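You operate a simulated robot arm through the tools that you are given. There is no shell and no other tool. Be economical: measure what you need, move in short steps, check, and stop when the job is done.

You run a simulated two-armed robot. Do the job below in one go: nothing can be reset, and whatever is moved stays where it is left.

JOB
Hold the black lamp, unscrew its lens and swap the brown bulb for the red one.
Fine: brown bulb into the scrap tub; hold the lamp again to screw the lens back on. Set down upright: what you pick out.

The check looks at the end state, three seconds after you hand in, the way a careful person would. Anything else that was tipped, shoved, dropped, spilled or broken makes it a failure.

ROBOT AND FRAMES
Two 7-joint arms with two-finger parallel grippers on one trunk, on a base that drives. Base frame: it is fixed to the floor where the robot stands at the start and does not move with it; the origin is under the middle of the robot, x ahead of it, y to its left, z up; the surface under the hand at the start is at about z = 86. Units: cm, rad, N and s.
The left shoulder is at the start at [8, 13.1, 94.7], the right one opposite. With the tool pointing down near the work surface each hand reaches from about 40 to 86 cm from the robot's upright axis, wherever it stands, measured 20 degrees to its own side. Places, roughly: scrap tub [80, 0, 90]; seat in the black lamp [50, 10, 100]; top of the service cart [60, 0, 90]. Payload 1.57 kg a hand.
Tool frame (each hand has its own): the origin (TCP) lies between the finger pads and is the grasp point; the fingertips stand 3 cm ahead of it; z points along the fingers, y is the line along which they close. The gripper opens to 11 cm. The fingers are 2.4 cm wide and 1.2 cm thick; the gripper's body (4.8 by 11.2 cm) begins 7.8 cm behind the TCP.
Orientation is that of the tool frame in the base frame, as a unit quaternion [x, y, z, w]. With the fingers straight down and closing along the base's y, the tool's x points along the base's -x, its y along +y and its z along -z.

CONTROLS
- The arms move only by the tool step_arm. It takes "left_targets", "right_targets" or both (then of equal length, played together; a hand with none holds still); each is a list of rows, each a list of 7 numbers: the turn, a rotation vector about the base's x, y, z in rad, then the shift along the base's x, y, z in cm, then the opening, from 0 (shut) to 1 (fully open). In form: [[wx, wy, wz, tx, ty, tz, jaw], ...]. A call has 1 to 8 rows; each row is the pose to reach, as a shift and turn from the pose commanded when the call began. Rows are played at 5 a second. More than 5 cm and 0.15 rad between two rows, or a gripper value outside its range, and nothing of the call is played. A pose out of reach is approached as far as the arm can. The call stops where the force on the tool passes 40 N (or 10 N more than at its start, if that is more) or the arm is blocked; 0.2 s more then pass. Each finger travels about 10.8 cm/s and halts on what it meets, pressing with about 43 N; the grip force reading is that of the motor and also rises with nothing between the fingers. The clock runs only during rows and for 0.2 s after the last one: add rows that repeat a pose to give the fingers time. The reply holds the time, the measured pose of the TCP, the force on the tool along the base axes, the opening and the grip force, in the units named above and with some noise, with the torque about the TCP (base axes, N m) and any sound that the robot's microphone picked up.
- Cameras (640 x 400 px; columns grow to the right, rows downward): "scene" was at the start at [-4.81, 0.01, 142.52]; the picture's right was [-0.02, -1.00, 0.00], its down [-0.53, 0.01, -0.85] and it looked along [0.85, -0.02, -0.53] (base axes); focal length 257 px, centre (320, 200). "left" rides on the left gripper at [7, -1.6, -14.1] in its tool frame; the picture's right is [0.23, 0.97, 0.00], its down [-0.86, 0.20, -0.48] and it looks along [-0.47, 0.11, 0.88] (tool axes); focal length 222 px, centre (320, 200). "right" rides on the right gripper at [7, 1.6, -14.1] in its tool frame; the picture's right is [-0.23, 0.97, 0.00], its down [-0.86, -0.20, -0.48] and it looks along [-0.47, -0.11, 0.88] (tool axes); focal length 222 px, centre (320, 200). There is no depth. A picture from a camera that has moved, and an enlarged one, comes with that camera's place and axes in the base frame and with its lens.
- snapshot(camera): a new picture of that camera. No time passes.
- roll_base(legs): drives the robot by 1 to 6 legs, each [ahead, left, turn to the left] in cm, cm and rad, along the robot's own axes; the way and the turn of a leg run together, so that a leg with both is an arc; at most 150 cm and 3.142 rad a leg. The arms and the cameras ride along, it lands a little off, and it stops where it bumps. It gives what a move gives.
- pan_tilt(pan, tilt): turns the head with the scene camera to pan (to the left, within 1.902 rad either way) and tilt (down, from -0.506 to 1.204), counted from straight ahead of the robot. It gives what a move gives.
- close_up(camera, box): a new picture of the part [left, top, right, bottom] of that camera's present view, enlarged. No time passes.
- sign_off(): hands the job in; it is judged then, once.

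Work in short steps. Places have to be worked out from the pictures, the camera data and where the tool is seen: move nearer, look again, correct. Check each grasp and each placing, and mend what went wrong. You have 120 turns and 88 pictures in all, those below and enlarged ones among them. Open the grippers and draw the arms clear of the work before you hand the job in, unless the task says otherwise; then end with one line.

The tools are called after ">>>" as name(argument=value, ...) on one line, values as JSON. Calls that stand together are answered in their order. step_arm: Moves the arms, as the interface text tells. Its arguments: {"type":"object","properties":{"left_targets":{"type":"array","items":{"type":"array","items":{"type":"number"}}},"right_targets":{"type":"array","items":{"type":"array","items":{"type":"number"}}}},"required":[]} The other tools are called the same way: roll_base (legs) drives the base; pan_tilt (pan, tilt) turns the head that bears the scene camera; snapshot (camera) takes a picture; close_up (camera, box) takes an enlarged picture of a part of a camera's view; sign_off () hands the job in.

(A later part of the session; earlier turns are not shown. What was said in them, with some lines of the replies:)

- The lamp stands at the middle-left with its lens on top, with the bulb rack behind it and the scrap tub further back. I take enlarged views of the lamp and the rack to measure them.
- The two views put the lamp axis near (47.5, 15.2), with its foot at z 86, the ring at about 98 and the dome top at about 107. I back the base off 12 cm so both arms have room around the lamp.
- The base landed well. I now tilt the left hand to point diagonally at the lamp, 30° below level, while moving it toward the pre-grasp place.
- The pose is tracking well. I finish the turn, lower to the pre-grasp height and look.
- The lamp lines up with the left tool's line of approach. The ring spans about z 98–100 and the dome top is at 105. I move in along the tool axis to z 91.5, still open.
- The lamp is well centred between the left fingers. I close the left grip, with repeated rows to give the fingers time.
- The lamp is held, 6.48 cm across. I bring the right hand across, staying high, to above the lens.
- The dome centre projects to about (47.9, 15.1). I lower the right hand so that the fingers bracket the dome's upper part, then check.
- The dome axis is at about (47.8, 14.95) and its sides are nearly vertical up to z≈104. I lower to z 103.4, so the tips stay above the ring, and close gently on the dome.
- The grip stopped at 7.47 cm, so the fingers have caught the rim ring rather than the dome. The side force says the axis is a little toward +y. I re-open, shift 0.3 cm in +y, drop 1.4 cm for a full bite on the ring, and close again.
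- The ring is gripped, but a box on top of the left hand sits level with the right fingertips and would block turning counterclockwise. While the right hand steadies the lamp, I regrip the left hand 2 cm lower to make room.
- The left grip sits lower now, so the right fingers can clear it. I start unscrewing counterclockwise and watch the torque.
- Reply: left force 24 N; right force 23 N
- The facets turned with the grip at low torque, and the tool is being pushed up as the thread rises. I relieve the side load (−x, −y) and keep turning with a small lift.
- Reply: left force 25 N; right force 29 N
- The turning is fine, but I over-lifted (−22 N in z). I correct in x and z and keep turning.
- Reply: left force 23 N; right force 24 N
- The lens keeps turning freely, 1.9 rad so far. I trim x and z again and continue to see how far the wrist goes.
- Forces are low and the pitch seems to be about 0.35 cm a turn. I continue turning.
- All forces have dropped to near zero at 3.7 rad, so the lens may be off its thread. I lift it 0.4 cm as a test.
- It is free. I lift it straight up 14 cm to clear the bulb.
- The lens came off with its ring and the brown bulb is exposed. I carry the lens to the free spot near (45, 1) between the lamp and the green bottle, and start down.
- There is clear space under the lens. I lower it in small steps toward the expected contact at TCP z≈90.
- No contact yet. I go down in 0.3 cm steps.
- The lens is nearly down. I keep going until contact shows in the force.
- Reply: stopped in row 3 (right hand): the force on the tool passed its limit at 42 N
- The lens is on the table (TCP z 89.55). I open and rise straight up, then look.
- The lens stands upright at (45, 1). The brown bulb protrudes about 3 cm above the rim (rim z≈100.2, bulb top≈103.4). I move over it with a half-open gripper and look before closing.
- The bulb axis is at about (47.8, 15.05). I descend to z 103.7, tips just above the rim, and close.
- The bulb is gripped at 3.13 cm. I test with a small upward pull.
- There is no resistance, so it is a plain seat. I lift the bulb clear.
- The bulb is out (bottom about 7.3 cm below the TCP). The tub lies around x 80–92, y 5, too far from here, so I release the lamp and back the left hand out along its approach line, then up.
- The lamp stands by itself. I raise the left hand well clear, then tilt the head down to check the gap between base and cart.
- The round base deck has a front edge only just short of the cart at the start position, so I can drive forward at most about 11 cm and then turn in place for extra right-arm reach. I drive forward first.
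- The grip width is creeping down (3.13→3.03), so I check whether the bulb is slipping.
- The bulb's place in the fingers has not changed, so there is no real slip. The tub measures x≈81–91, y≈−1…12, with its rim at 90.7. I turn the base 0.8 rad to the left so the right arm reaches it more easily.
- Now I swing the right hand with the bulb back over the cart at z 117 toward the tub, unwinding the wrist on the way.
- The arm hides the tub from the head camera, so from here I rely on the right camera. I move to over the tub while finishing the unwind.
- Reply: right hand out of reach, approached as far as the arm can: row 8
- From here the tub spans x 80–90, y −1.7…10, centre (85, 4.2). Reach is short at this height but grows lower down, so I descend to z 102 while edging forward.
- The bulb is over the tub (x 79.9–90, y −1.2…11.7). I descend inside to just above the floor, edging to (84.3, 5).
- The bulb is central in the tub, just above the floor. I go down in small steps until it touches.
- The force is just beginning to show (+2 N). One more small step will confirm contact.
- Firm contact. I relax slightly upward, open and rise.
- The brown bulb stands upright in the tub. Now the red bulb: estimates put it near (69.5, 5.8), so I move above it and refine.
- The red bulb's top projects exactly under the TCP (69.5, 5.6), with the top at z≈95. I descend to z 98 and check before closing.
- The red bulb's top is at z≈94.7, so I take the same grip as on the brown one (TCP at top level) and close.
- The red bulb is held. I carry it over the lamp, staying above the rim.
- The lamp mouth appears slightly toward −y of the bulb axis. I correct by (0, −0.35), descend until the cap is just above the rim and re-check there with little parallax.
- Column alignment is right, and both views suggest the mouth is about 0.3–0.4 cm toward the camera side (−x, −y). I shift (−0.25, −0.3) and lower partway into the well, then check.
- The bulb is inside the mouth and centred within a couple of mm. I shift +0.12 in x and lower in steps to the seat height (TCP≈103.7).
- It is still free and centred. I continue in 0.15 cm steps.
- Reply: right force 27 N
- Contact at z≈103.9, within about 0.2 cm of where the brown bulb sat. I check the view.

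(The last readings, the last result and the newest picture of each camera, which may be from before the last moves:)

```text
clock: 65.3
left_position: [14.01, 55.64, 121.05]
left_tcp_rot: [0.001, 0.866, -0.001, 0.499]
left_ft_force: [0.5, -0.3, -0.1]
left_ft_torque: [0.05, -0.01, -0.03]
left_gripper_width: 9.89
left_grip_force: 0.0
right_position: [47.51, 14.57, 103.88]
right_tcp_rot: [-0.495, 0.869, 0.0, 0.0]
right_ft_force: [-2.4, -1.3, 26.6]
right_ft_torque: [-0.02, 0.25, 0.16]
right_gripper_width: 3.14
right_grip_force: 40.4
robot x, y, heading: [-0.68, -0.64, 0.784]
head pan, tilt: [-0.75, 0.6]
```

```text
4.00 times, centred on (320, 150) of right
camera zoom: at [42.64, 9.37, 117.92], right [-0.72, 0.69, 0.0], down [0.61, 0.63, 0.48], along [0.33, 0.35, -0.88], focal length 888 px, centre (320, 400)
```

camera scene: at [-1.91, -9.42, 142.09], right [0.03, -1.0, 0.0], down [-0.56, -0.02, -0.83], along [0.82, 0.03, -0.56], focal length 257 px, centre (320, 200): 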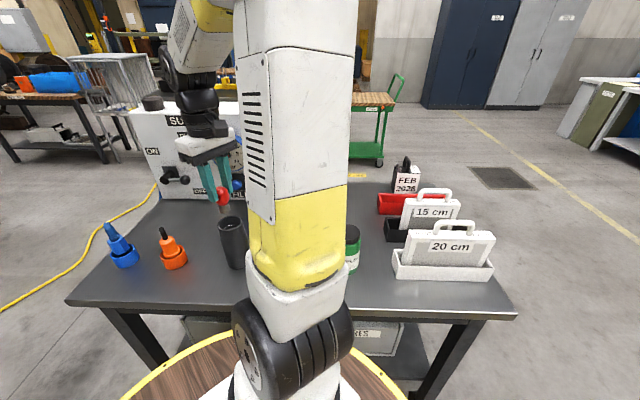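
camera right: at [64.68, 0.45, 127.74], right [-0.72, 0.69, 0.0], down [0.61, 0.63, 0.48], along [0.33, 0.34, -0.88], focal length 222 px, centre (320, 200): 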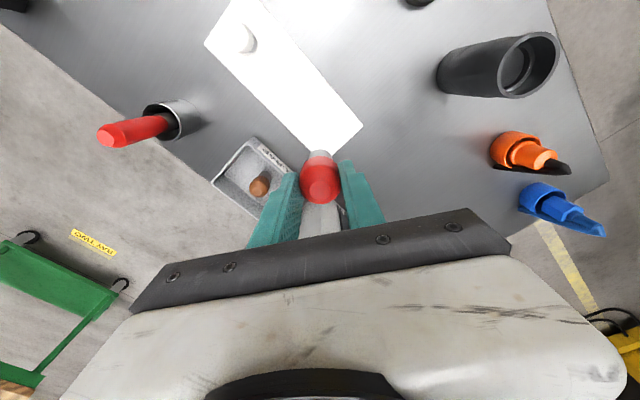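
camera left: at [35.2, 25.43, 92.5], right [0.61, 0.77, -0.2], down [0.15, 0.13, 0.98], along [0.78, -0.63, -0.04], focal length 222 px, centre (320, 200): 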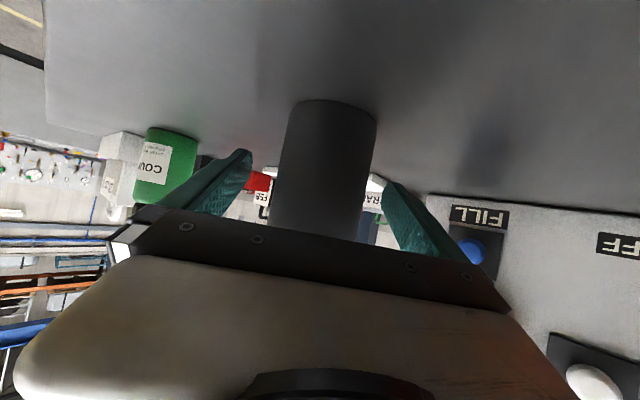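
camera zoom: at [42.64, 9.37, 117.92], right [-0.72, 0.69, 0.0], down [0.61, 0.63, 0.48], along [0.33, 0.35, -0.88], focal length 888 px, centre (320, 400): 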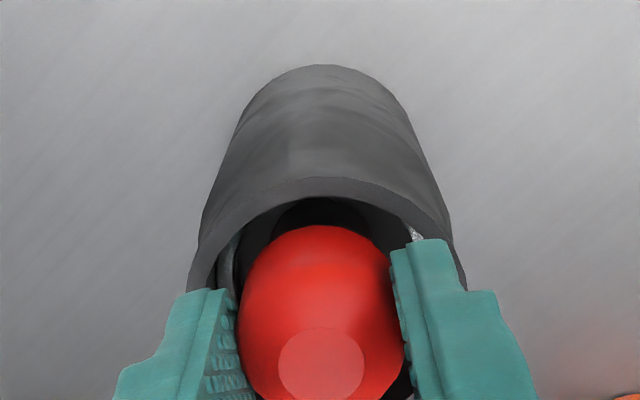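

The well has a flat floor, the height matches the brown bulb's, and the bulb is centred in the mouth, so it is seated. I relieve the press, open and rise.

>>> step_arm(right_targets=[[0, 0, 0, 0, 0, 0.15, 0], [0, 0, 0, 0, 0, 0.15, 0.32], [0, 0, 0, 0, 0, 0.15, 0.45], [0, 0, 0, 0, 0, 0.15, 0.45], [0, 0, 0, 0, 0, 2, 0.45], [0, 0, 0, 0, 0, 5, 0.45], [0, 0, 0, 0, 0, 9, 0.45]])

>>> close_up(camera="right", box=[220, 70, 420, 230])

>>> close_up(camera="scene", box=[180, 150, 290, 270])

```text
clock: 67.0
left_position: [14.15, 55.76, 121.0]
left_tcp_rot: [0.001, 0.866, -0.001, 0.499]
left_ft_force: [0.3, 0.3, 0.4]
left_ft_torque: [-0.02, 0.02, 0.02]
left_gripper_width: 9.91
left_grip_force: 0.1
right_position: [47.83, 14.54, 112.62]
right_tcp_rot: [-0.495, 0.869, 0.0, -0.002]
right_ft_force: [-0.4, 0.4, 0.1]
right_ft_torque: [-0.02, 0.03, 0.0]
right_gripper_width: 4.94
right_grip_force: 0.0
robot x, y, heading: [-0.76, 0.18, 0.782]
head pan, tilt: [-0.75, 0.6]
```

```text
2.50 times, centred on (320, 150) of right
camera zoom: at [42.89, 9.47, 126.73], right [-0.72, 0.69, 0.0], down [0.61, 0.63, 0.48], along [0.33, 0.34, -0.88], focal length 555 px, centre (320, 325)
```

zoom: 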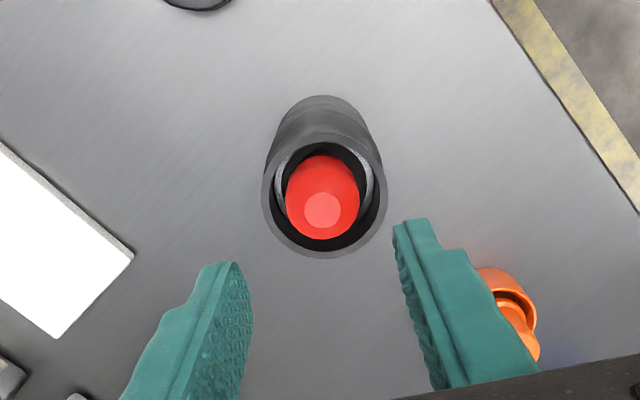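

```text
3.33 times, centred on (235, 210) of scene
camera zoom: at [-1.88, -9.4, 142.09], right [0.03, -1.0, 0.0], down [-0.56, -0.02, -0.82], along [0.82, 0.03, -0.57], focal length 858 px, centre (603, 167)
```

zoom: 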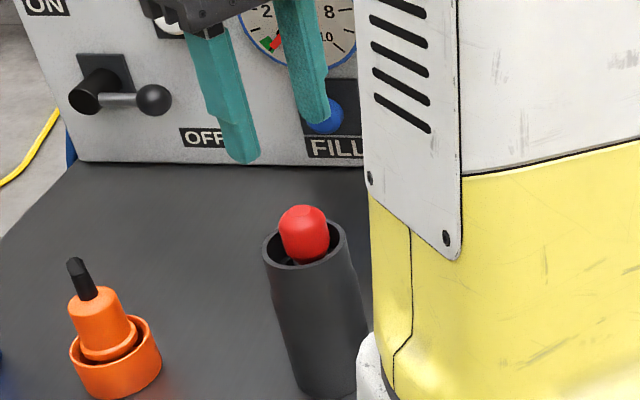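

The red bulb sits upright and centred. I raise the right hand, then turn the base back and reverse to the earlier working place.

>>> step_arm(right_targets=[[0, 0, 0, 0, 0, 3, 0.8], [0, 0, 0, 0, 0, 7, 0.8]])

>>> roll_base(legs=[[0, 0, -0.785]])

>>> roll_base(legs=[[-11, 0, 0]])

>>> pan_tilt(pan=0, tilt=0.6)

>>> snapshot(camera="scene")

```text
clock: 67.5
left_position: [14.1, 55.67, 120.92]
left_tcp_rot: [0.001, 0.866, -0.001, 0.5]
left_ft_force: [-0.9, 0.1, 0.6]
left_ft_torque: [0.01, 0.01, 0.0]
left_gripper_width: 9.89
left_grip_force: 0.0
right_position: [47.6, 14.63, 119.73]
right_tcp_rot: [-0.495, 0.869, 0.0, -0.002]
right_ft_force: [0.1, -0.4, -0.7]
right_ft_torque: [-0.02, 0.02, -0.01]
right_gripper_width: 8.79
right_grip_force: 0.0
robot x, y, heading: [-1.01, 0.12, 0.786]
head pan, tilt: [-0.75, 0.6]
```

```text
clock: 70.0
left_position: [49.38, 28.1, 121.18]
left_tcp_rot: [0.338, 0.798, -0.195, 0.46]
left_ft_force: [-0.6, 0.6, 0.8]
left_ft_torque: [-0.03, 0.0, -0.01]
left_gripper_width: 9.94
left_grip_force: 0.1
right_position: [43.34, -24.57, 119.65]
right_tcp_rot: [-0.118, 0.993, 0.0, -0.001]
right_ft_force: [0.1, 0.0, 0.2]
right_ft_torque: [-0.01, 0.02, 0.02]
right_gripper_width: 8.81
right_grip_force: 0.0
robot x, y, heading: [-1.25, -0.01, -0.016]
head pan, tilt: [-0.75, 0.6]
```

```text
clock: 71.2
left_position: [38.22, 28.18, 121.08]
left_tcp_rot: [0.337, 0.798, -0.195, 0.461]
left_ft_force: [0.4, -0.6, -0.4]
left_ft_torque: [0.0, 0.0, -0.04]
left_gripper_width: 9.89
left_grip_force: 0.0
right_position: [32.08, -24.45, 119.55]
right_tcp_rot: [-0.118, 0.993, 0.001, -0.001]
right_ft_force: [0.1, -0.9, 0.2]
right_ft_torque: [0.02, 0.0, -0.01]
right_gripper_width: 8.78
right_grip_force: 0.1
robot x, y, heading: [-12.58, 0.16, -0.012]
head pan, tilt: [-0.75, 0.6]
```

```text
clock: 72.3
left_position: [38.3, 28.13, 121.01]
left_tcp_rot: [0.337, 0.798, -0.195, 0.46]
left_ft_force: [-0.4, -0.2, 0.0]
left_ft_torque: [-0.02, 0.02, 0.03]
left_gripper_width: 9.89
left_grip_force: 0.1
right_position: [32.12, -24.52, 119.61]
right_tcp_rot: [-0.118, 0.993, 0.001, -0.001]
right_ft_force: [0.0, -0.5, -0.7]
right_ft_torque: [0.02, -0.01, 0.02]
right_gripper_width: 8.79
right_grip_force: 0.1
robot x, y, heading: [-12.16, 0.32, -0.015]
head pan, tilt: [0.0, 0.6]
```

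```text
26 pictures are left
camera scene: at [-17.21, 0.38, 142.09], right [-0.01, -1.0, 0.0], down [-0.56, 0.01, -0.82], along [0.82, -0.01, -0.57], focal length 257 px, centre (320, 200)
```

scene: 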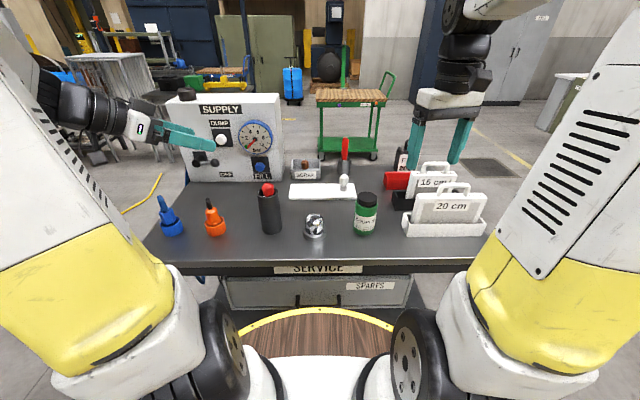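

The base is back at x≈−12, heading ≈0. I bring the left hand down to its pre-grasp line and move in on the lamp again at the lower grip height.

>>> step_arm(left_targets=[[0, 0, 0, 0, -1, -4, 0.9], [0, 0, 0, 0, -2, -8, 0.9], [0, 0, 0, 0.1, -3, -12, 0.9], [0, 0, 0, 0.1, -4, -16, 0.9], [0, 0, 0, 0.1, -4.1, -20, 0.9], [0, 0, 0, 0.1, -4.1, -24, 0.9]])

>>> step_arm(left_targets=[[0, 0, 0, 2.3, -2.3, -1.9, 0.9], [0, 0, 0, 4.6, -4.6, -3.8, 0.9], [0, 0, 0, 6.9, -6.9, -5.6, 0.9]])

>>> snapshot(camera="left")

```text
clock: 73.7
left_position: [38.15, 24.16, 96.97]
left_tcp_rot: [0.337, 0.797, -0.195, 0.461]
left_ft_force: [0.2, -0.7, 0.7]
left_ft_torque: [0.03, 0.01, 0.01]
left_gripper_width: 9.9
left_grip_force: 0.1
right_position: [32.02, -24.55, 119.48]
right_tcp_rot: [-0.117, 0.993, 0.002, -0.001]
right_ft_force: [-0.4, 0.1, 0.5]
right_ft_torque: [0.03, 0.0, 0.02]
right_gripper_width: 8.79
right_grip_force: 0.1
robot x, y, heading: [-12.2, 0.1, -0.013]
head pan, tilt: [0.0, 0.6]
```

```text
clock: 74.5
left_position: [45.43, 17.22, 91.6]
left_tcp_rot: [0.336, 0.798, -0.195, 0.461]
left_ft_force: [0.0, 0.5, -0.1]
left_ft_torque: [-0.01, -0.01, 0.05]
left_gripper_width: 9.92
left_grip_force: 0.0
right_position: [32.13, -24.46, 119.72]
right_tcp_rot: [-0.118, 0.993, 0.001, 0.0]
right_ft_force: [0.1, 0.7, 0.3]
right_ft_torque: [-0.02, -0.03, -0.03]
right_gripper_width: 8.82
right_grip_force: 0.1
robot x, y, heading: [-12.42, -0.06, -0.013]
head pan, tilt: [0.0, 0.6]
```

```text
25 pictures are left
camera left: at [33.23, 27.34, 92.49], right [0.62, 0.76, -0.2], down [0.15, 0.13, 0.98], along [0.77, -0.64, -0.04], focal length 222 px, centre (320, 200)
```

left: 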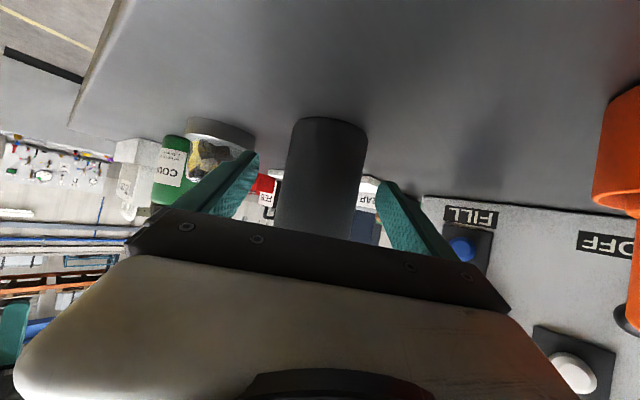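

The lamp is centred between the left fingers and the lens is well clear. I finish the approach and close.

>>> step_arm(left_targets=[[0, 0, 0, 1.2, -1.2, -1.0, 0.9], [0, 0, 0, 2.2, -2.3, -2.0, 0.9], [0, 0, 0, 2.2, -2.3, -2.0, 0.7], [0, 0, 0, 2.2, -2.3, -2.0, 0.5], [0, 0, 0, 2.2, -2.3, -2.0, 0.2], [0, 0, 0, 2.2, -2.3, -2.0, 0], [0, 0, 0, 2.2, -2.3, -2.0, 0]])

>>> close_up(camera="scene", box=[210, 160, 380, 260])

```text
clock: 76.1
left_position: [47.42, 14.94, 89.55]
left_tcp_rot: [0.337, 0.798, -0.195, 0.461]
left_ft_force: [0.8, 1.4, 0.0]
left_ft_torque: [0.07, -0.11, 0.0]
left_gripper_width: 6.52
left_grip_force: 43.4
right_position: [32.07, -24.59, 119.6]
right_tcp_rot: [-0.118, 0.993, 0.001, -0.001]
right_ft_force: [-0.3, 0.2, 0.6]
right_ft_torque: [0.02, 0.06, -0.02]
right_gripper_width: 8.78
right_grip_force: 0.0
robot x, y, heading: [-11.99, 0.16, -0.015]
head pan, tilt: [0.0, 0.6]
```

```text
3.76 times, centred on (295, 210) of scene
camera zoom: at [-17.2, 0.39, 142.09], right [-0.01, -1.0, 0.0], down [-0.57, 0.01, -0.82], along [0.82, -0.01, -0.57], focal length 969 px, centre (414, 162)
```

zoom: 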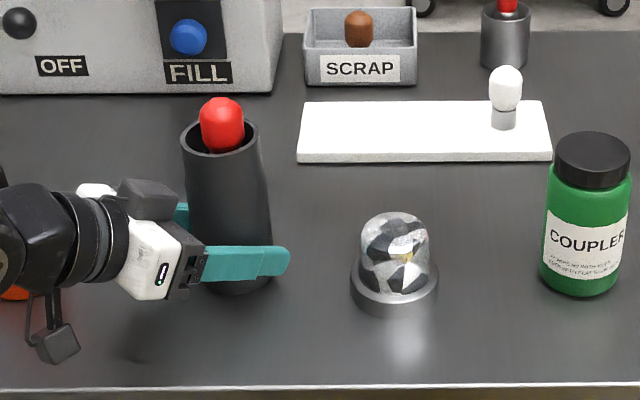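

The lamp is held again (6.52 cm) and the lens is still upright. I now wind the right wrist up by 3.49 rad (to the angle at which the lens came off) while moving over the lens.

>>> step_arm(right_targets=[[0, 0, 0.1456, 1, 2, 0, 0.9], [0, 0, 0.2912, 2, 4, 0, 0.9], [0, 0, 0.4368, 3, 6, 0, 0.9], [0, 0, 0.5824, 4, 8, 0, 0.9], [0, 0, 0.728, 5, 10, 0, 0.9], [0, 0, 0.8736, 6, 12, 0, 0.9], [0, 0, 1.0192, 7, 14, 0, 0.9], [0, 0, 1.1648, 8, 16, 0, 0.9]])

>>> step_arm(right_targets=[[0, 0, 0.1456, 0.6, 1.2, 0, 0.9], [0, 0, 0.2912, 1.2, 2.4, 0, 0.9], [0, 0, 0.4368, 1.9, 3.6, 0, 0.9], [0, 0, 0.5824, 2.5, 4.8, 0, 0.9], [0, 0, 0.728, 3.1, 6, 0, 0.9], [0, 0, 0.8736, 3.8, 7.2, 0, 0.9], [0, 0, 1.0192, 4.4, 8.4, 0, 0.9], [0, 0, 1.1648, 5.0, 9.5, 0, 0.9]])

>>> step_arm(right_targets=[[0, 0, 0.1456, 0, 0, 0, 0.9], [0, 0, 0.2912, 0, 0, -1, 0.9], [0, 0, 0.4368, 0, 0, -2, 0.9], [0, 0, 0.5824, 0, 0, -3, 0.9], [0, 0, 0.728, 0, 0, -4, 0.9], [0, 0, 0.8736, 0, 0, -5, 0.9], [0, 0, 1.0192, 0, 0, -6, 0.9], [0, 0, 1.1648, 0, 0, -7, 0.9]])

>>> snapshot(camera="right")

```text
clock: 77.9
left_position: [47.43, 14.91, 89.61]
left_tcp_rot: [0.337, 0.798, -0.195, 0.461]
left_ft_force: [0.4, 1.3, 0.2]
left_ft_torque: [0.06, 0.03, -0.01]
left_gripper_width: 6.51
left_grip_force: 42.9
right_position: [40.27, -8.43, 119.65]
right_tcp_rot: [-0.645, 0.764, 0.0, -0.001]
right_ft_force: [-0.1, 0.3, -0.3]
right_ft_torque: [0.0, -0.01, -0.03]
right_gripper_width: 9.87
right_grip_force: 0.0
robot x, y, heading: [-12.27, -0.05, -0.011]
head pan, tilt: [0.0, 0.6]
```

```text
clock: 79.7
left_position: [47.43, 14.86, 89.5]
left_tcp_rot: [0.337, 0.798, -0.195, 0.46]
left_ft_force: [1.5, 1.1, -0.4]
left_ft_torque: [0.05, -0.01, -0.02]
left_gripper_width: 6.51
left_grip_force: 43.3
right_position: [45.14, 1.08, 119.63]
right_tcp_rot: [0.959, -0.283, 0.0, 0.001]
right_ft_force: [0.2, -0.9, -0.6]
right_ft_torque: [0.03, -0.06, -0.01]
right_gripper_width: 9.88
right_grip_force: 0.0
robot x, y, heading: [-12.14, 0.24, -0.017]
head pan, tilt: [0.0, 0.6]
```

```text
clock: 81.5
left_position: [47.55, 14.89, 89.59]
left_tcp_rot: [0.337, 0.798, -0.195, 0.46]
left_ft_force: [0.6, -0.2, -0.1]
left_ft_torque: [0.02, -0.08, -0.04]
left_gripper_width: 6.51
left_grip_force: 43.1
right_position: [45.13, 1.1, 112.6]
right_tcp_rot: [0.957, 0.292, 0.001, 0.002]
right_ft_force: [-1.0, -1.2, 0.2]
right_ft_torque: [-0.02, 0.01, -0.01]
right_gripper_width: 9.88
right_grip_force: 0.1
robot x, y, heading: [-12.18, 0.19, -0.014]
head pan, tilt: [0.0, 0.6]
```

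```text
23 pictures are left
camera right: at [51.85, 3.53, 126.72], right [0.35, -0.94, 0.0], down [-0.82, -0.31, 0.48], along [-0.45, -0.17, -0.88], focal length 222 px, centre (320, 200)
```

right: 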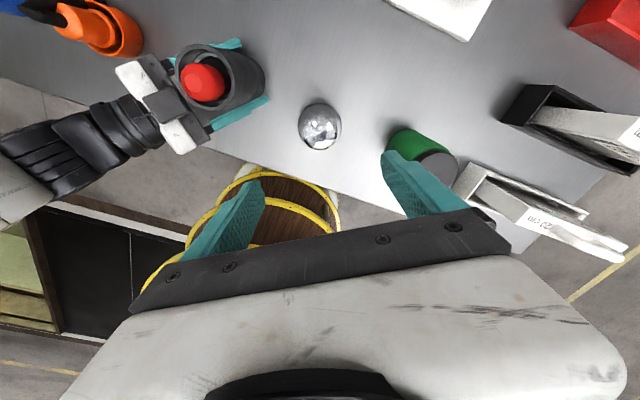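

The view matches the one right after setting the lens down, so I descend straight to z 89.7 and grip the ring.

>>> step_arm(right_targets=[[0, 0, 0, 0, 0, -5, 0.9], [0, 0, 0, 0, 0, -10, 0.9], [0, 0, 0, 0, 0, -14, 0.9], [0, 0, 0, 0, 0, -18, 0.9], [0, 0, 0, 0, 0, -21, 0.9], [0, 0, 0, 0, 0, -22.9, 0.9]])

>>> step_arm(right_targets=[[0, 0, 0, 0, 0, 0, 0.75], [0, 0, 0, 0, 0, 0, 0.6], [0, 0, 0, 0, 0, 0, 0.3], [0, 0, 0, 0, 0, 0, 0], [0, 0, 0, 0, 0, 0, 0]])

```text
clock: 82.9
left_position: [47.46, 14.97, 89.57]
left_tcp_rot: [0.337, 0.798, -0.195, 0.461]
left_ft_force: [-0.4, 0.4, -0.3]
left_ft_torque: [0.04, -0.07, -0.01]
left_gripper_width: 6.49
left_grip_force: 42.7
right_position: [45.3, 1.13, 89.76]
right_tcp_rot: [0.957, 0.29, 0.001, 0.0]
right_ft_force: [-0.1, -0.5, -0.6]
right_ft_torque: [0.0, -0.03, 0.0]
right_gripper_width: 9.9
right_grip_force: 0.1
robot x, y, heading: [-11.76, -0.02, -0.014]
head pan, tilt: [0.0, 0.6]
```

```text
clock: 84.1
left_position: [47.46, 14.99, 89.56]
left_tcp_rot: [0.337, 0.798, -0.195, 0.46]
left_ft_force: [-0.1, -1.1, 0.5]
left_ft_torque: [0.02, -0.07, -0.03]
left_gripper_width: 6.53
left_grip_force: 43.3
right_position: [45.08, 1.1, 89.71]
right_tcp_rot: [0.957, 0.29, 0.001, 0.001]
right_ft_force: [0.3, -0.3, 0.5]
right_ft_torque: [-0.01, -0.02, 0.04]
right_gripper_width: 7.47
right_grip_force: 43.3
robot x, y, heading: [-12.41, 0.19, -0.016]
head pan, tilt: [0.0, 0.6]
```

The lens is gripped (7.47 cm). I lift it and carry it above the lamp.

>>> step_arm(right_targets=[[0, 0, 0, 0, 0, 2, 0], [0, 0, 0, 0, 0, 6, 0], [0, 0, 0, 0, 0, 11, 0], [0, 0, 0, 0, 0, 16, 0], [0, 0, 0, 0, 0, 21, 0], [0, 0, 0, 0, 0, 26, 0]])

>>> step_arm(right_targets=[[0, 0, 0, 0.8, 4.5, 0, 0], [0, 0, 0, 1.6, 9, 0, 0], [0, 0, 0, 2.4, 13.7, 0, 0], [0, 0, 0, 2.4, 13.7, -2, 0]])

>>> close_up(camera="right", box=[220, 70, 420, 230])

>>> close_up(camera="scene", box=[210, 110, 330, 250])

```text
clock: 85.5
left_position: [47.44, 14.83, 89.57]
left_tcp_rot: [0.336, 0.798, -0.195, 0.461]
left_ft_force: [-1.8, 0.6, 0.4]
left_ft_torque: [0.09, -0.03, 0.03]
left_gripper_width: 6.52
left_grip_force: 43.1
right_position: [45.19, 1.04, 115.95]
right_tcp_rot: [0.957, 0.291, 0.001, 0.0]
right_ft_force: [0.0, 0.0, -0.4]
right_ft_torque: [0.02, -0.01, 0.02]
right_gripper_width: 7.49
right_grip_force: 42.9
robot x, y, heading: [-12.21, 0.44, -0.011]
head pan, tilt: [0.0, 0.6]
```

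```text
clock: 86.5
left_position: [47.44, 14.86, 89.63]
left_tcp_rot: [0.337, 0.798, -0.195, 0.461]
left_ft_force: [-0.1, 0.2, -0.5]
left_ft_torque: [0.01, -0.05, -0.04]
left_gripper_width: 6.52
left_grip_force: 42.8
right_position: [47.66, 14.85, 113.66]
right_tcp_rot: [0.957, 0.289, 0.002, 0.0]
right_ft_force: [-0.1, 0.1, -1.6]
right_ft_torque: [0.02, 0.0, 0.01]
right_gripper_width: 7.46
right_grip_force: 42.8
robot x, y, heading: [-11.95, 0.13, -0.018]
head pan, tilt: [0.0, 0.6]
```

```text
2.50 times, centred on (320, 150) of right
camera zoom: at [54.27, 17.33, 127.81], right [0.35, -0.94, 0.0], down [-0.82, -0.31, 0.48], along [-0.45, -0.17, -0.88], focal length 555 px, centre (320, 325)
```

zoom: 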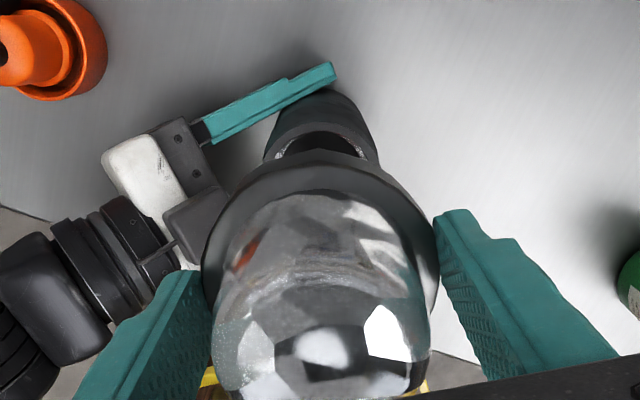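

```text
2.86 times, centred on (270, 180) of scene
camera zoom: at [-17.2, 0.38, 142.09], right [-0.01, -1.0, 0.0], down [-0.57, 0.01, -0.82], along [0.82, -0.01, -0.57], focal length 735 px, centre (463, 257)
```

zoom: 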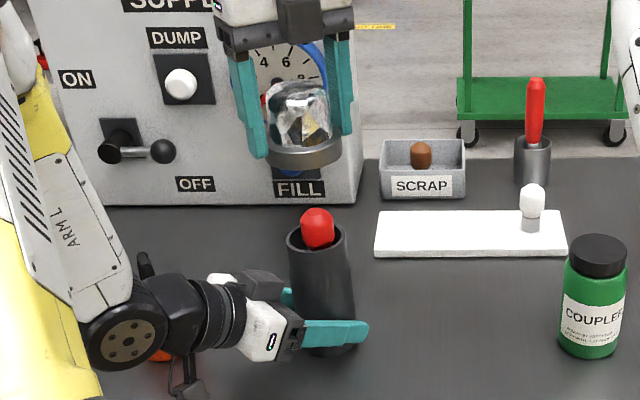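

Column and rim-edge checks put the lens within about 2 mm of the lamp axis. I lower it to just above the thread engagement height (TCP≈102.5) and read the force.

>>> step_arm(right_targets=[[0, 0, 0, 0, -0.05, -4, 0], [0, 0, 0, 0, -0.05, -8, 0], [0, 0, 0, 0, -0.05, -10, 0], [0, 0, 0, 0, -0.05, -10.6, 0]])

>>> close_up(camera="scene", box=[220, 150, 310, 240])

```text
clock: 87.5
left_position: [47.4, 14.95, 89.65]
left_tcp_rot: [0.337, 0.798, -0.195, 0.46]
left_ft_force: [-1.3, -0.2, 0.1]
left_ft_torque: [0.0, -0.06, 0.01]
left_gripper_width: 6.53
left_grip_force: 42.4
right_position: [47.62, 14.77, 102.98]
right_tcp_rot: [0.957, 0.29, 0.001, 0.0]
right_ft_force: [0.1, 0.1, -0.2]
right_ft_torque: [0.03, 0.01, 0.01]
right_gripper_width: 7.48
right_grip_force: 42.9
robot x, y, heading: [-11.98, -0.01, -0.009]
head pan, tilt: [0.0, 0.6]
```

```text
4.44 times, centred on (265, 195) of scene
camera zoom: at [-17.2, 0.39, 142.09], right [-0.01, -1.0, 0.0], down [-0.57, 0.01, -0.82], along [0.82, -0.01, -0.57], focal length 1144 px, centre (564, 222)
```

zoom: 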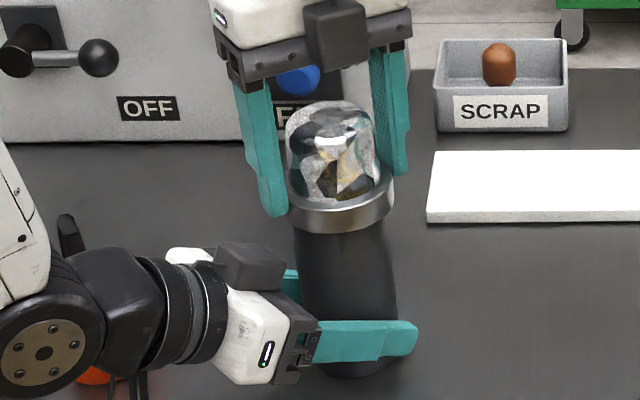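

The lens looks coaxial with the body. I lower gently until contact.

>>> step_arm(right_targets=[[0, 0, 0, 0, 0, -0.2, 0], [0, 0, 0, 0, 0, -0.35, 0], [0, 0, 0, 0, 0, -0.5, 0]])

```text
clock: 88.3
left_position: [47.38, 14.8, 89.56]
left_tcp_rot: [0.338, 0.797, -0.196, 0.46]
left_ft_force: [-2.7, -3.9, -0.4]
left_ft_torque: [0.37, -0.54, 0.0]
left_gripper_width: 6.5
left_grip_force: 42.8
right_position: [47.65, 14.74, 102.51]
right_tcp_rot: [0.957, 0.29, 0.002, -0.001]
right_ft_force: [2.2, 4.1, -1.6]
right_ft_torque: [0.11, 0.24, 0.04]
right_gripper_width: 7.47
right_grip_force: 43.2
robot x, y, heading: [-12.13, 0.12, -0.01]
head pan, tilt: [0.0, 0.6]
```

Small side forces show the ring is over the body's collar. I start screwing clockwise with a slight downward feed.

>>> step_arm(right_targets=[[0, 0, -0.12, 0.03, 0.06, -0.03, 0], [0, 0, -0.24, 0.03, 0.06, -0.04, 0], [0, 0, -0.36, 0.03, 0.06, -0.05, 0], [0, 0, -0.48, 0.03, 0.06, -0.06, 0], [0, 0, -0.6, 0.03, 0.06, -0.06, 0], [0, 0, -0.72, 0.03, 0.06, -0.07, 0], [0, 0, -0.84, 0.03, 0.06, -0.08, 0], [0, 0, -0.96, 0.03, 0.06, -0.09, 0]])

```text
clock: 90.1
left_position: [47.48, 14.81, 89.6]
left_tcp_rot: [0.337, 0.798, -0.196, 0.46]
left_ft_force: [-16.2, -7.0, 5.4]
left_ft_torque: [0.28, -1.19, -0.05]
left_gripper_width: 6.53
left_grip_force: 43.2
right_position: [47.64, 14.65, 102.6]
right_tcp_rot: [0.982, -0.187, 0.001, 0.002]
right_ft_force: [16.9, 5.2, -4.7]
right_ft_torque: [0.45, -0.85, 0.02]
right_gripper_width: 7.48
right_grip_force: 42.9
robot x, y, heading: [-12.4, -0.11, -0.008]
head pan, tilt: [0.0, 0.6]
```

The tool is pulled down (−4.7 N), so the thread has caught. I relieve x by +0.15 and keep screwing.

>>> step_arm(right_targets=[[0, 0, -0.12, 0.15, 0.05, -0.05, 0], [0, 0, -0.24, 0.15, 0.05, -0.06, 0], [0, 0, -0.36, 0.15, 0.05, -0.07, 0], [0, 0, -0.48, 0.15, 0.05, -0.07, 0], [0, 0, -0.6, 0.15, 0.05, -0.08, 0], [0, 0, -0.72, 0.15, 0.05, -0.09, 0], [0, 0, -0.84, 0.15, 0.05, -0.09, 0], [0, 0, -0.96, 0.15, 0.05, -0.1, 0]])

```text
clock: 91.9
left_position: [47.52, 15.01, 89.54]
left_tcp_rot: [0.337, 0.798, -0.195, 0.461]
left_ft_force: [3.6, 3.4, 0.0]
left_ft_torque: [-0.55, 0.81, 0.06]
left_gripper_width: 6.52
left_grip_force: 42.9
right_position: [47.64, 14.81, 102.48]
right_tcp_rot: [0.786, -0.619, 0.0, 0.002]
right_ft_force: [-4.3, -3.4, -1.6]
right_ft_torque: [0.17, -0.26, 0.01]
right_gripper_width: 7.48
right_grip_force: 42.9
robot x, y, heading: [-12.31, 0.13, -0.011]
head pan, tilt: [0.0, 0.6]
```

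Forces are low. I continue screwing.

>>> step_arm(right_targets=[[0, 0, -0.12, -0.02, -0.02, -0.01, 0], [0, 0, -0.24, -0.02, -0.02, -0.02, 0], [0, 0, -0.36, -0.02, -0.02, -0.02, 0], [0, 0, -0.48, -0.02, -0.02, -0.03, 0], [0, 0, -0.6, -0.02, -0.02, -0.04, 0], [0, 0, -0.72, -0.02, -0.02, -0.04, 0], [0, 0, -0.84, -0.02, -0.02, -0.05, 0], [0, 0, -0.96, -0.02, -0.02, -0.06, 0]])

```text
clock: 93.7
left_position: [47.45, 14.9, 89.62]
left_tcp_rot: [0.336, 0.798, -0.194, 0.461]
left_ft_force: [20.1, 6.8, -2.3]
left_ft_torque: [-0.27, 1.36, 0.03]
left_gripper_width: 6.51
left_grip_force: 43.2
right_position: [47.64, 14.83, 102.28]
right_tcp_rot: [-0.41, 0.912, 0.001, -0.003]
right_ft_force: [-18.7, -5.0, 8.2]
right_ft_torque: [-0.21, 0.7, 0.01]
right_gripper_width: 7.47
right_grip_force: 42.3
robot x, y, heading: [-12.33, -0.17, -0.005]
head pan, tilt: [0.0, 0.6]
```

2.9 rad have gone back on. I relieve x by −0.15, hold z and continue.

>>> step_arm(right_targets=[[0, 0, -0.1, -0.15, -0.04, 0.03, 0], [0, 0, -0.2, -0.15, -0.04, 0.02, 0], [0, 0, -0.3, -0.15, -0.04, 0.01, 0], [0, 0, -0.4, -0.15, -0.04, 0.01, 0], [0, 0, -0.5, -0.15, -0.04, 0.0, 0], [0, 0, -0.6, -0.15, -0.04, 0.0, 0], [0, 0, -0.7, -0.15, -0.04, -0.01, 0]])

```text
clock: 95.3
left_position: [47.52, 14.9, 89.64]
left_tcp_rot: [0.337, 0.797, -0.195, 0.461]
left_ft_force: [4.6, 3.1, 2.2]
left_ft_torque: [-0.14, 0.32, -0.86]
left_gripper_width: 6.05
left_grip_force: 43.1
right_position: [47.55, 14.65, 102.37]
right_tcp_rot: [-0.074, 0.997, 0.001, 0.0]
right_ft_force: [-4.5, -2.1, 0.6]
right_ft_torque: [0.01, 0.05, 0.96]
right_gripper_width: 7.48
right_grip_force: 43.3
robot x, y, heading: [-12.46, 0.22, -0.014]
head pan, tilt: [0.0, 0.6]
```

Torque jumped to 0.96 N m, so the lens is tight. The left grip width also changed to 6.05, so I look before doing more.

>>> close_up(camera="scene", box=[220, 150, 310, 240])

>>> close_up(camera="left", box=[180, 70, 460, 270])

```text
4.44 times, centred on (265, 195) of scene
camera zoom: at [-17.2, 0.39, 142.09], right [-0.01, -1.0, 0.0], down [-0.57, 0.01, -0.82], along [0.82, -0.01, -0.57], focal length 1144 px, centre (564, 222)
```

zoom: 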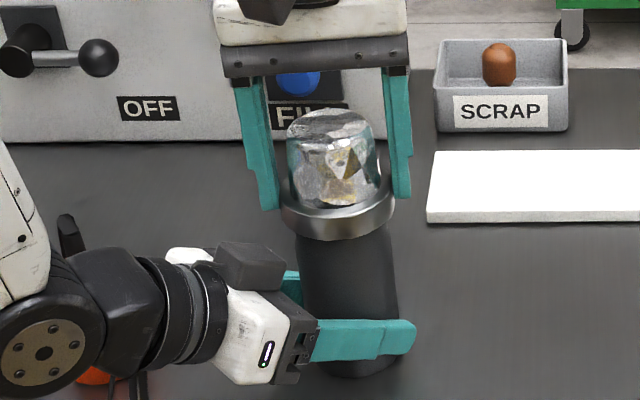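

```text
2.00 times, centred on (320, 170) of left
camera zoom: at [35.35, 25.06, 90.5], right [0.62, 0.76, -0.2], down [0.15, 0.13, 0.98], along [0.77, -0.64, -0.04], focal length 444 px, centre (320, 260)
```

zoom: 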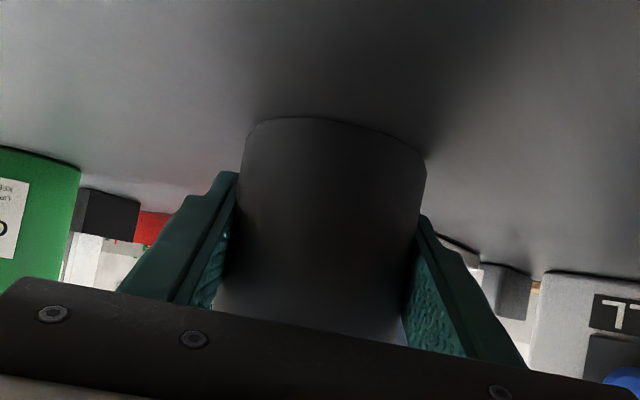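

The lamp turned slightly in the left grip onto a flatter part of the body and still stands straight. I give one more small clockwise nudge to confirm that the lens is at its stop.

>>> step_arm(right_targets=[[0, 0, -0.06, 0.05, 0.02, 0, 0], [0, 0, -0.12, 0.05, 0.02, 0, 0]])

```text
clock: 95.9
left_position: [47.46, 14.85, 89.63]
left_tcp_rot: [0.339, 0.797, -0.196, 0.46]
left_ft_force: [-3.1, 3.2, 3.8]
left_ft_torque: [0.29, -0.21, -1.57]
left_gripper_width: 6.05
left_grip_force: 42.6
right_position: [47.73, 14.63, 102.26]
right_tcp_rot: [-0.015, 1.0, 0.001, 0.0]
right_ft_force: [2.5, -1.4, -1.1]
right_ft_torque: [-0.47, -0.35, 1.59]
right_gripper_width: 7.44
right_grip_force: 43.1
robot x, y, heading: [-12.15, 0.09, -0.014]
head pan, tilt: [0.0, 0.6]
```

Torque climbs to 1.6 N m with no further turn, so the lens is tight at its stop. I open the right hand and rise clear.

>>> step_arm(right_targets=[[0, 0, 0, 0, 0, 0, 0.75], [0, 0, 0, 0, 0, 0, 0.9], [0, 0, 0, 0, 0, 0, 0.9], [0, 0, 0, 0, 0, 3, 0.9], [0, 0, 0, 0, 0, 7, 0.9], [0, 0, 0, 0, 0, 12, 0.9], [0, 0, 0, 0, 0, 17, 0.9]])

>>> close_up(camera="scene", box=[220, 150, 310, 240])

```text
clock: 97.5
left_position: [47.42, 14.97, 89.73]
left_tcp_rot: [0.337, 0.798, -0.195, 0.46]
left_ft_force: [-1.0, -0.9, 0.9]
left_ft_torque: [-0.03, -0.17, -0.03]
left_gripper_width: 6.07
left_grip_force: 43.4
right_position: [47.44, 14.42, 119.52]
right_tcp_rot: [-0.016, 1.0, 0.0, -0.002]
right_ft_force: [-0.1, 0.5, 0.3]
right_ft_torque: [0.0, 0.0, -0.01]
right_gripper_width: 9.88
right_grip_force: 0.1
robot x, y, heading: [-12.36, 0.29, -0.013]
head pan, tilt: [0.0, 0.6]
```

```text
4.44 times, centred on (265, 195) of scene
camera zoom: at [-17.2, 0.39, 142.09], right [-0.01, -1.0, 0.0], down [-0.57, 0.01, -0.82], along [0.82, -0.01, -0.57], focal length 1144 px, centre (564, 222)
```

zoom: 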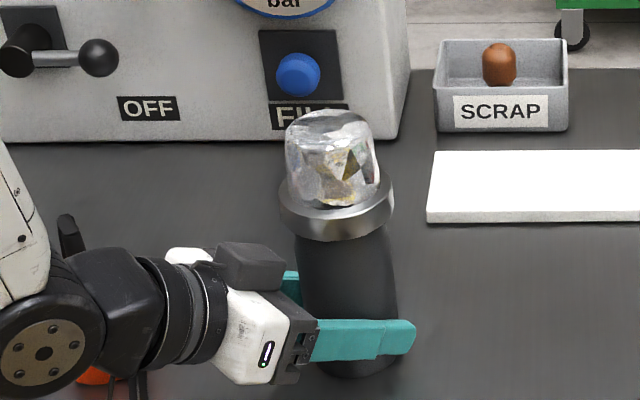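

The lens is on squarely. The left hand may hold the lamp about 0.1 cm off the table, so I ease it down until I feel contact before letting go.

>>> step_arm(left_targets=[[0, 0, 0, 0, 0, -0.07, 0], [0, 0, 0, 0, 0, -0.14, 0]])

```text
clock: 98.1
left_position: [47.52, 14.9, 89.61]
left_tcp_rot: [0.337, 0.797, -0.194, 0.463]
left_ft_force: [-8.6, 7.3, 25.8]
left_ft_torque: [0.28, 0.75, -0.12]
left_gripper_width: 6.08
left_grip_force: 42.6
right_position: [47.48, 14.56, 119.51]
right_tcp_rot: [-0.015, 1.0, 0.001, -0.001]
right_ft_force: [-0.1, -0.5, 1.0]
right_ft_torque: [0.0, 0.0, -0.01]
right_gripper_width: 9.9
right_grip_force: 0.0
robot x, y, heading: [-12.42, -0.0, -0.007]
head pan, tilt: [0.0, 0.6]
```

The lamp is on the table. I relax the press, open, back the left hand out along its line and up, and take the right hand aside at the same time.

>>> step_arm(left_targets=[[0, 0, 0, 0, 0, 0.1, 0], [0, 0, 0, 0, 0, 0.1, 0.75], [0, 0, 0, 0, 0, 0.1, 0.9], [0, 0, 0, 0, 0, 0.1, 0.9], [0, 0, 0, -2.5, 2.5, 2.1, 0.9], [0, 0, 0, -5, 5, 4.1, 0.9], [0, 0, 0, -7.5, 7.5, 6.2, 0.9], [0, 0, 0, -9.8, 9.8, 9, 0.9]], right_targets=[[0, 0, 0, 0, 0, 0, 0.9], [0, 0, 0, 0, 0, 0, 0.9], [0, 0, 0, 0, 0, 0, 0.9], [0, 0, 0, 0, -3, 0, 0.9], [0, 0, 0, 0, -7, 0, 0.9], [0, 0, 0, 0, -11, 0, 0.9], [0, 0, 0, 0, -15, 0, 0.9], [0, 0, 0, 0, -19, 0, 0.9]])

>>> step_arm(left_targets=[[0, 0, 0, 0, 2, 4, 1], [0, 0, 0, 0, 4, 8, 1], [0, 0, 0, 0, 5, 12, 1], [0, 0, 0, 0, 6, 16, 1]], right_targets=[[0, 0, 0, 0, -4, 0, 1], [0, 0, 0, 0, -8, 0, 1], [0, 0, 0, 0, -12, 0, 1], [0, 0, 0, 0, -15, 0, 1]])

>>> snapshot(camera="scene")

>>> close_up(camera="scene", box=[220, 140, 360, 250])

```text
clock: 99.9
left_position: [37.53, 24.59, 98.43]
left_tcp_rot: [0.336, 0.798, -0.195, 0.46]
left_ft_force: [0.5, 0.7, -0.1]
left_ft_torque: [-0.04, 0.04, -0.03]
left_gripper_width: 9.92
left_grip_force: 0.0
right_position: [47.53, -4.1, 119.27]
right_tcp_rot: [-0.016, 1.0, 0.0, -0.001]
right_ft_force: [0.1, 1.0, -0.8]
right_ft_torque: [-0.01, 0.04, 0.01]
right_gripper_width: 9.91
right_grip_force: 0.0
robot x, y, heading: [-12.15, 0.11, -0.016]
head pan, tilt: [0.0, 0.6]
```

```text
clock: 100.9
left_position: [37.56, 30.6, 114.42]
left_tcp_rot: [0.337, 0.798, -0.196, 0.46]
left_ft_force: [-0.1, 0.1, -0.3]
left_ft_torque: [-0.05, 0.02, -0.05]
left_gripper_width: 10.99
left_grip_force: 0.1
right_position: [47.58, -19.34, 119.19]
right_tcp_rot: [-0.015, 1.0, 0.001, -0.002]
right_ft_force: [0.0, 0.2, 0.7]
right_ft_torque: [-0.04, 0.01, 0.01]
right_gripper_width: 11.02
right_grip_force: 0.1
robot x, y, heading: [-12.31, 0.36, -0.013]
head pan, tilt: [0.0, 0.6]
```

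```text
16 pictures are left
camera scene: at [-17.19, 0.42, 142.09], right [-0.01, -1.0, 0.0], down [-0.57, 0.01, -0.82], along [0.82, -0.01, -0.57], focal length 257 px, centre (320, 200)
```

scene: 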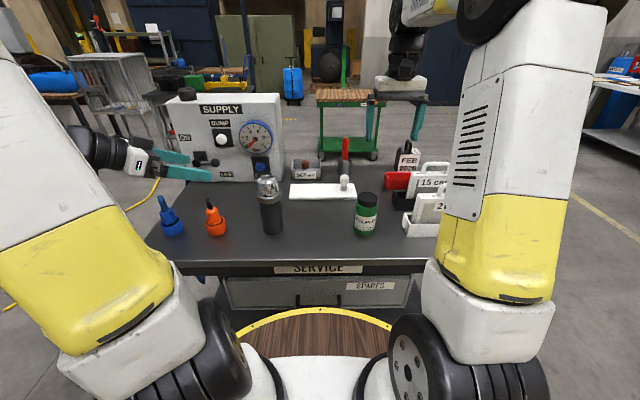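

```text
3.64 times, centred on (290, 195) of scene
camera zoom: at [-17.19, 0.42, 142.09], right [-0.01, -1.0, 0.0], down [-0.57, 0.01, -0.82], along [0.82, -0.01, -0.57], focal length 936 px, centre (429, 218)
```

zoom: 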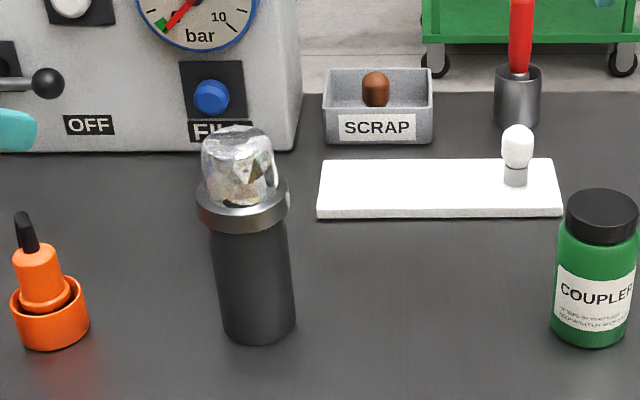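

The lamp stands upright with its lens tight, the brown bulb stands in the tub, everything else is untouched, and both arms are clear and open. I hand in.

>>> sign_off()

```text
The job is handed in.
```

I swapped the brown bulb in the black lamp for the red one and screwed the lens back on tight. The lamp stands upright, the brown bulb is upright in the scrap tub, and both arms are open and clear.
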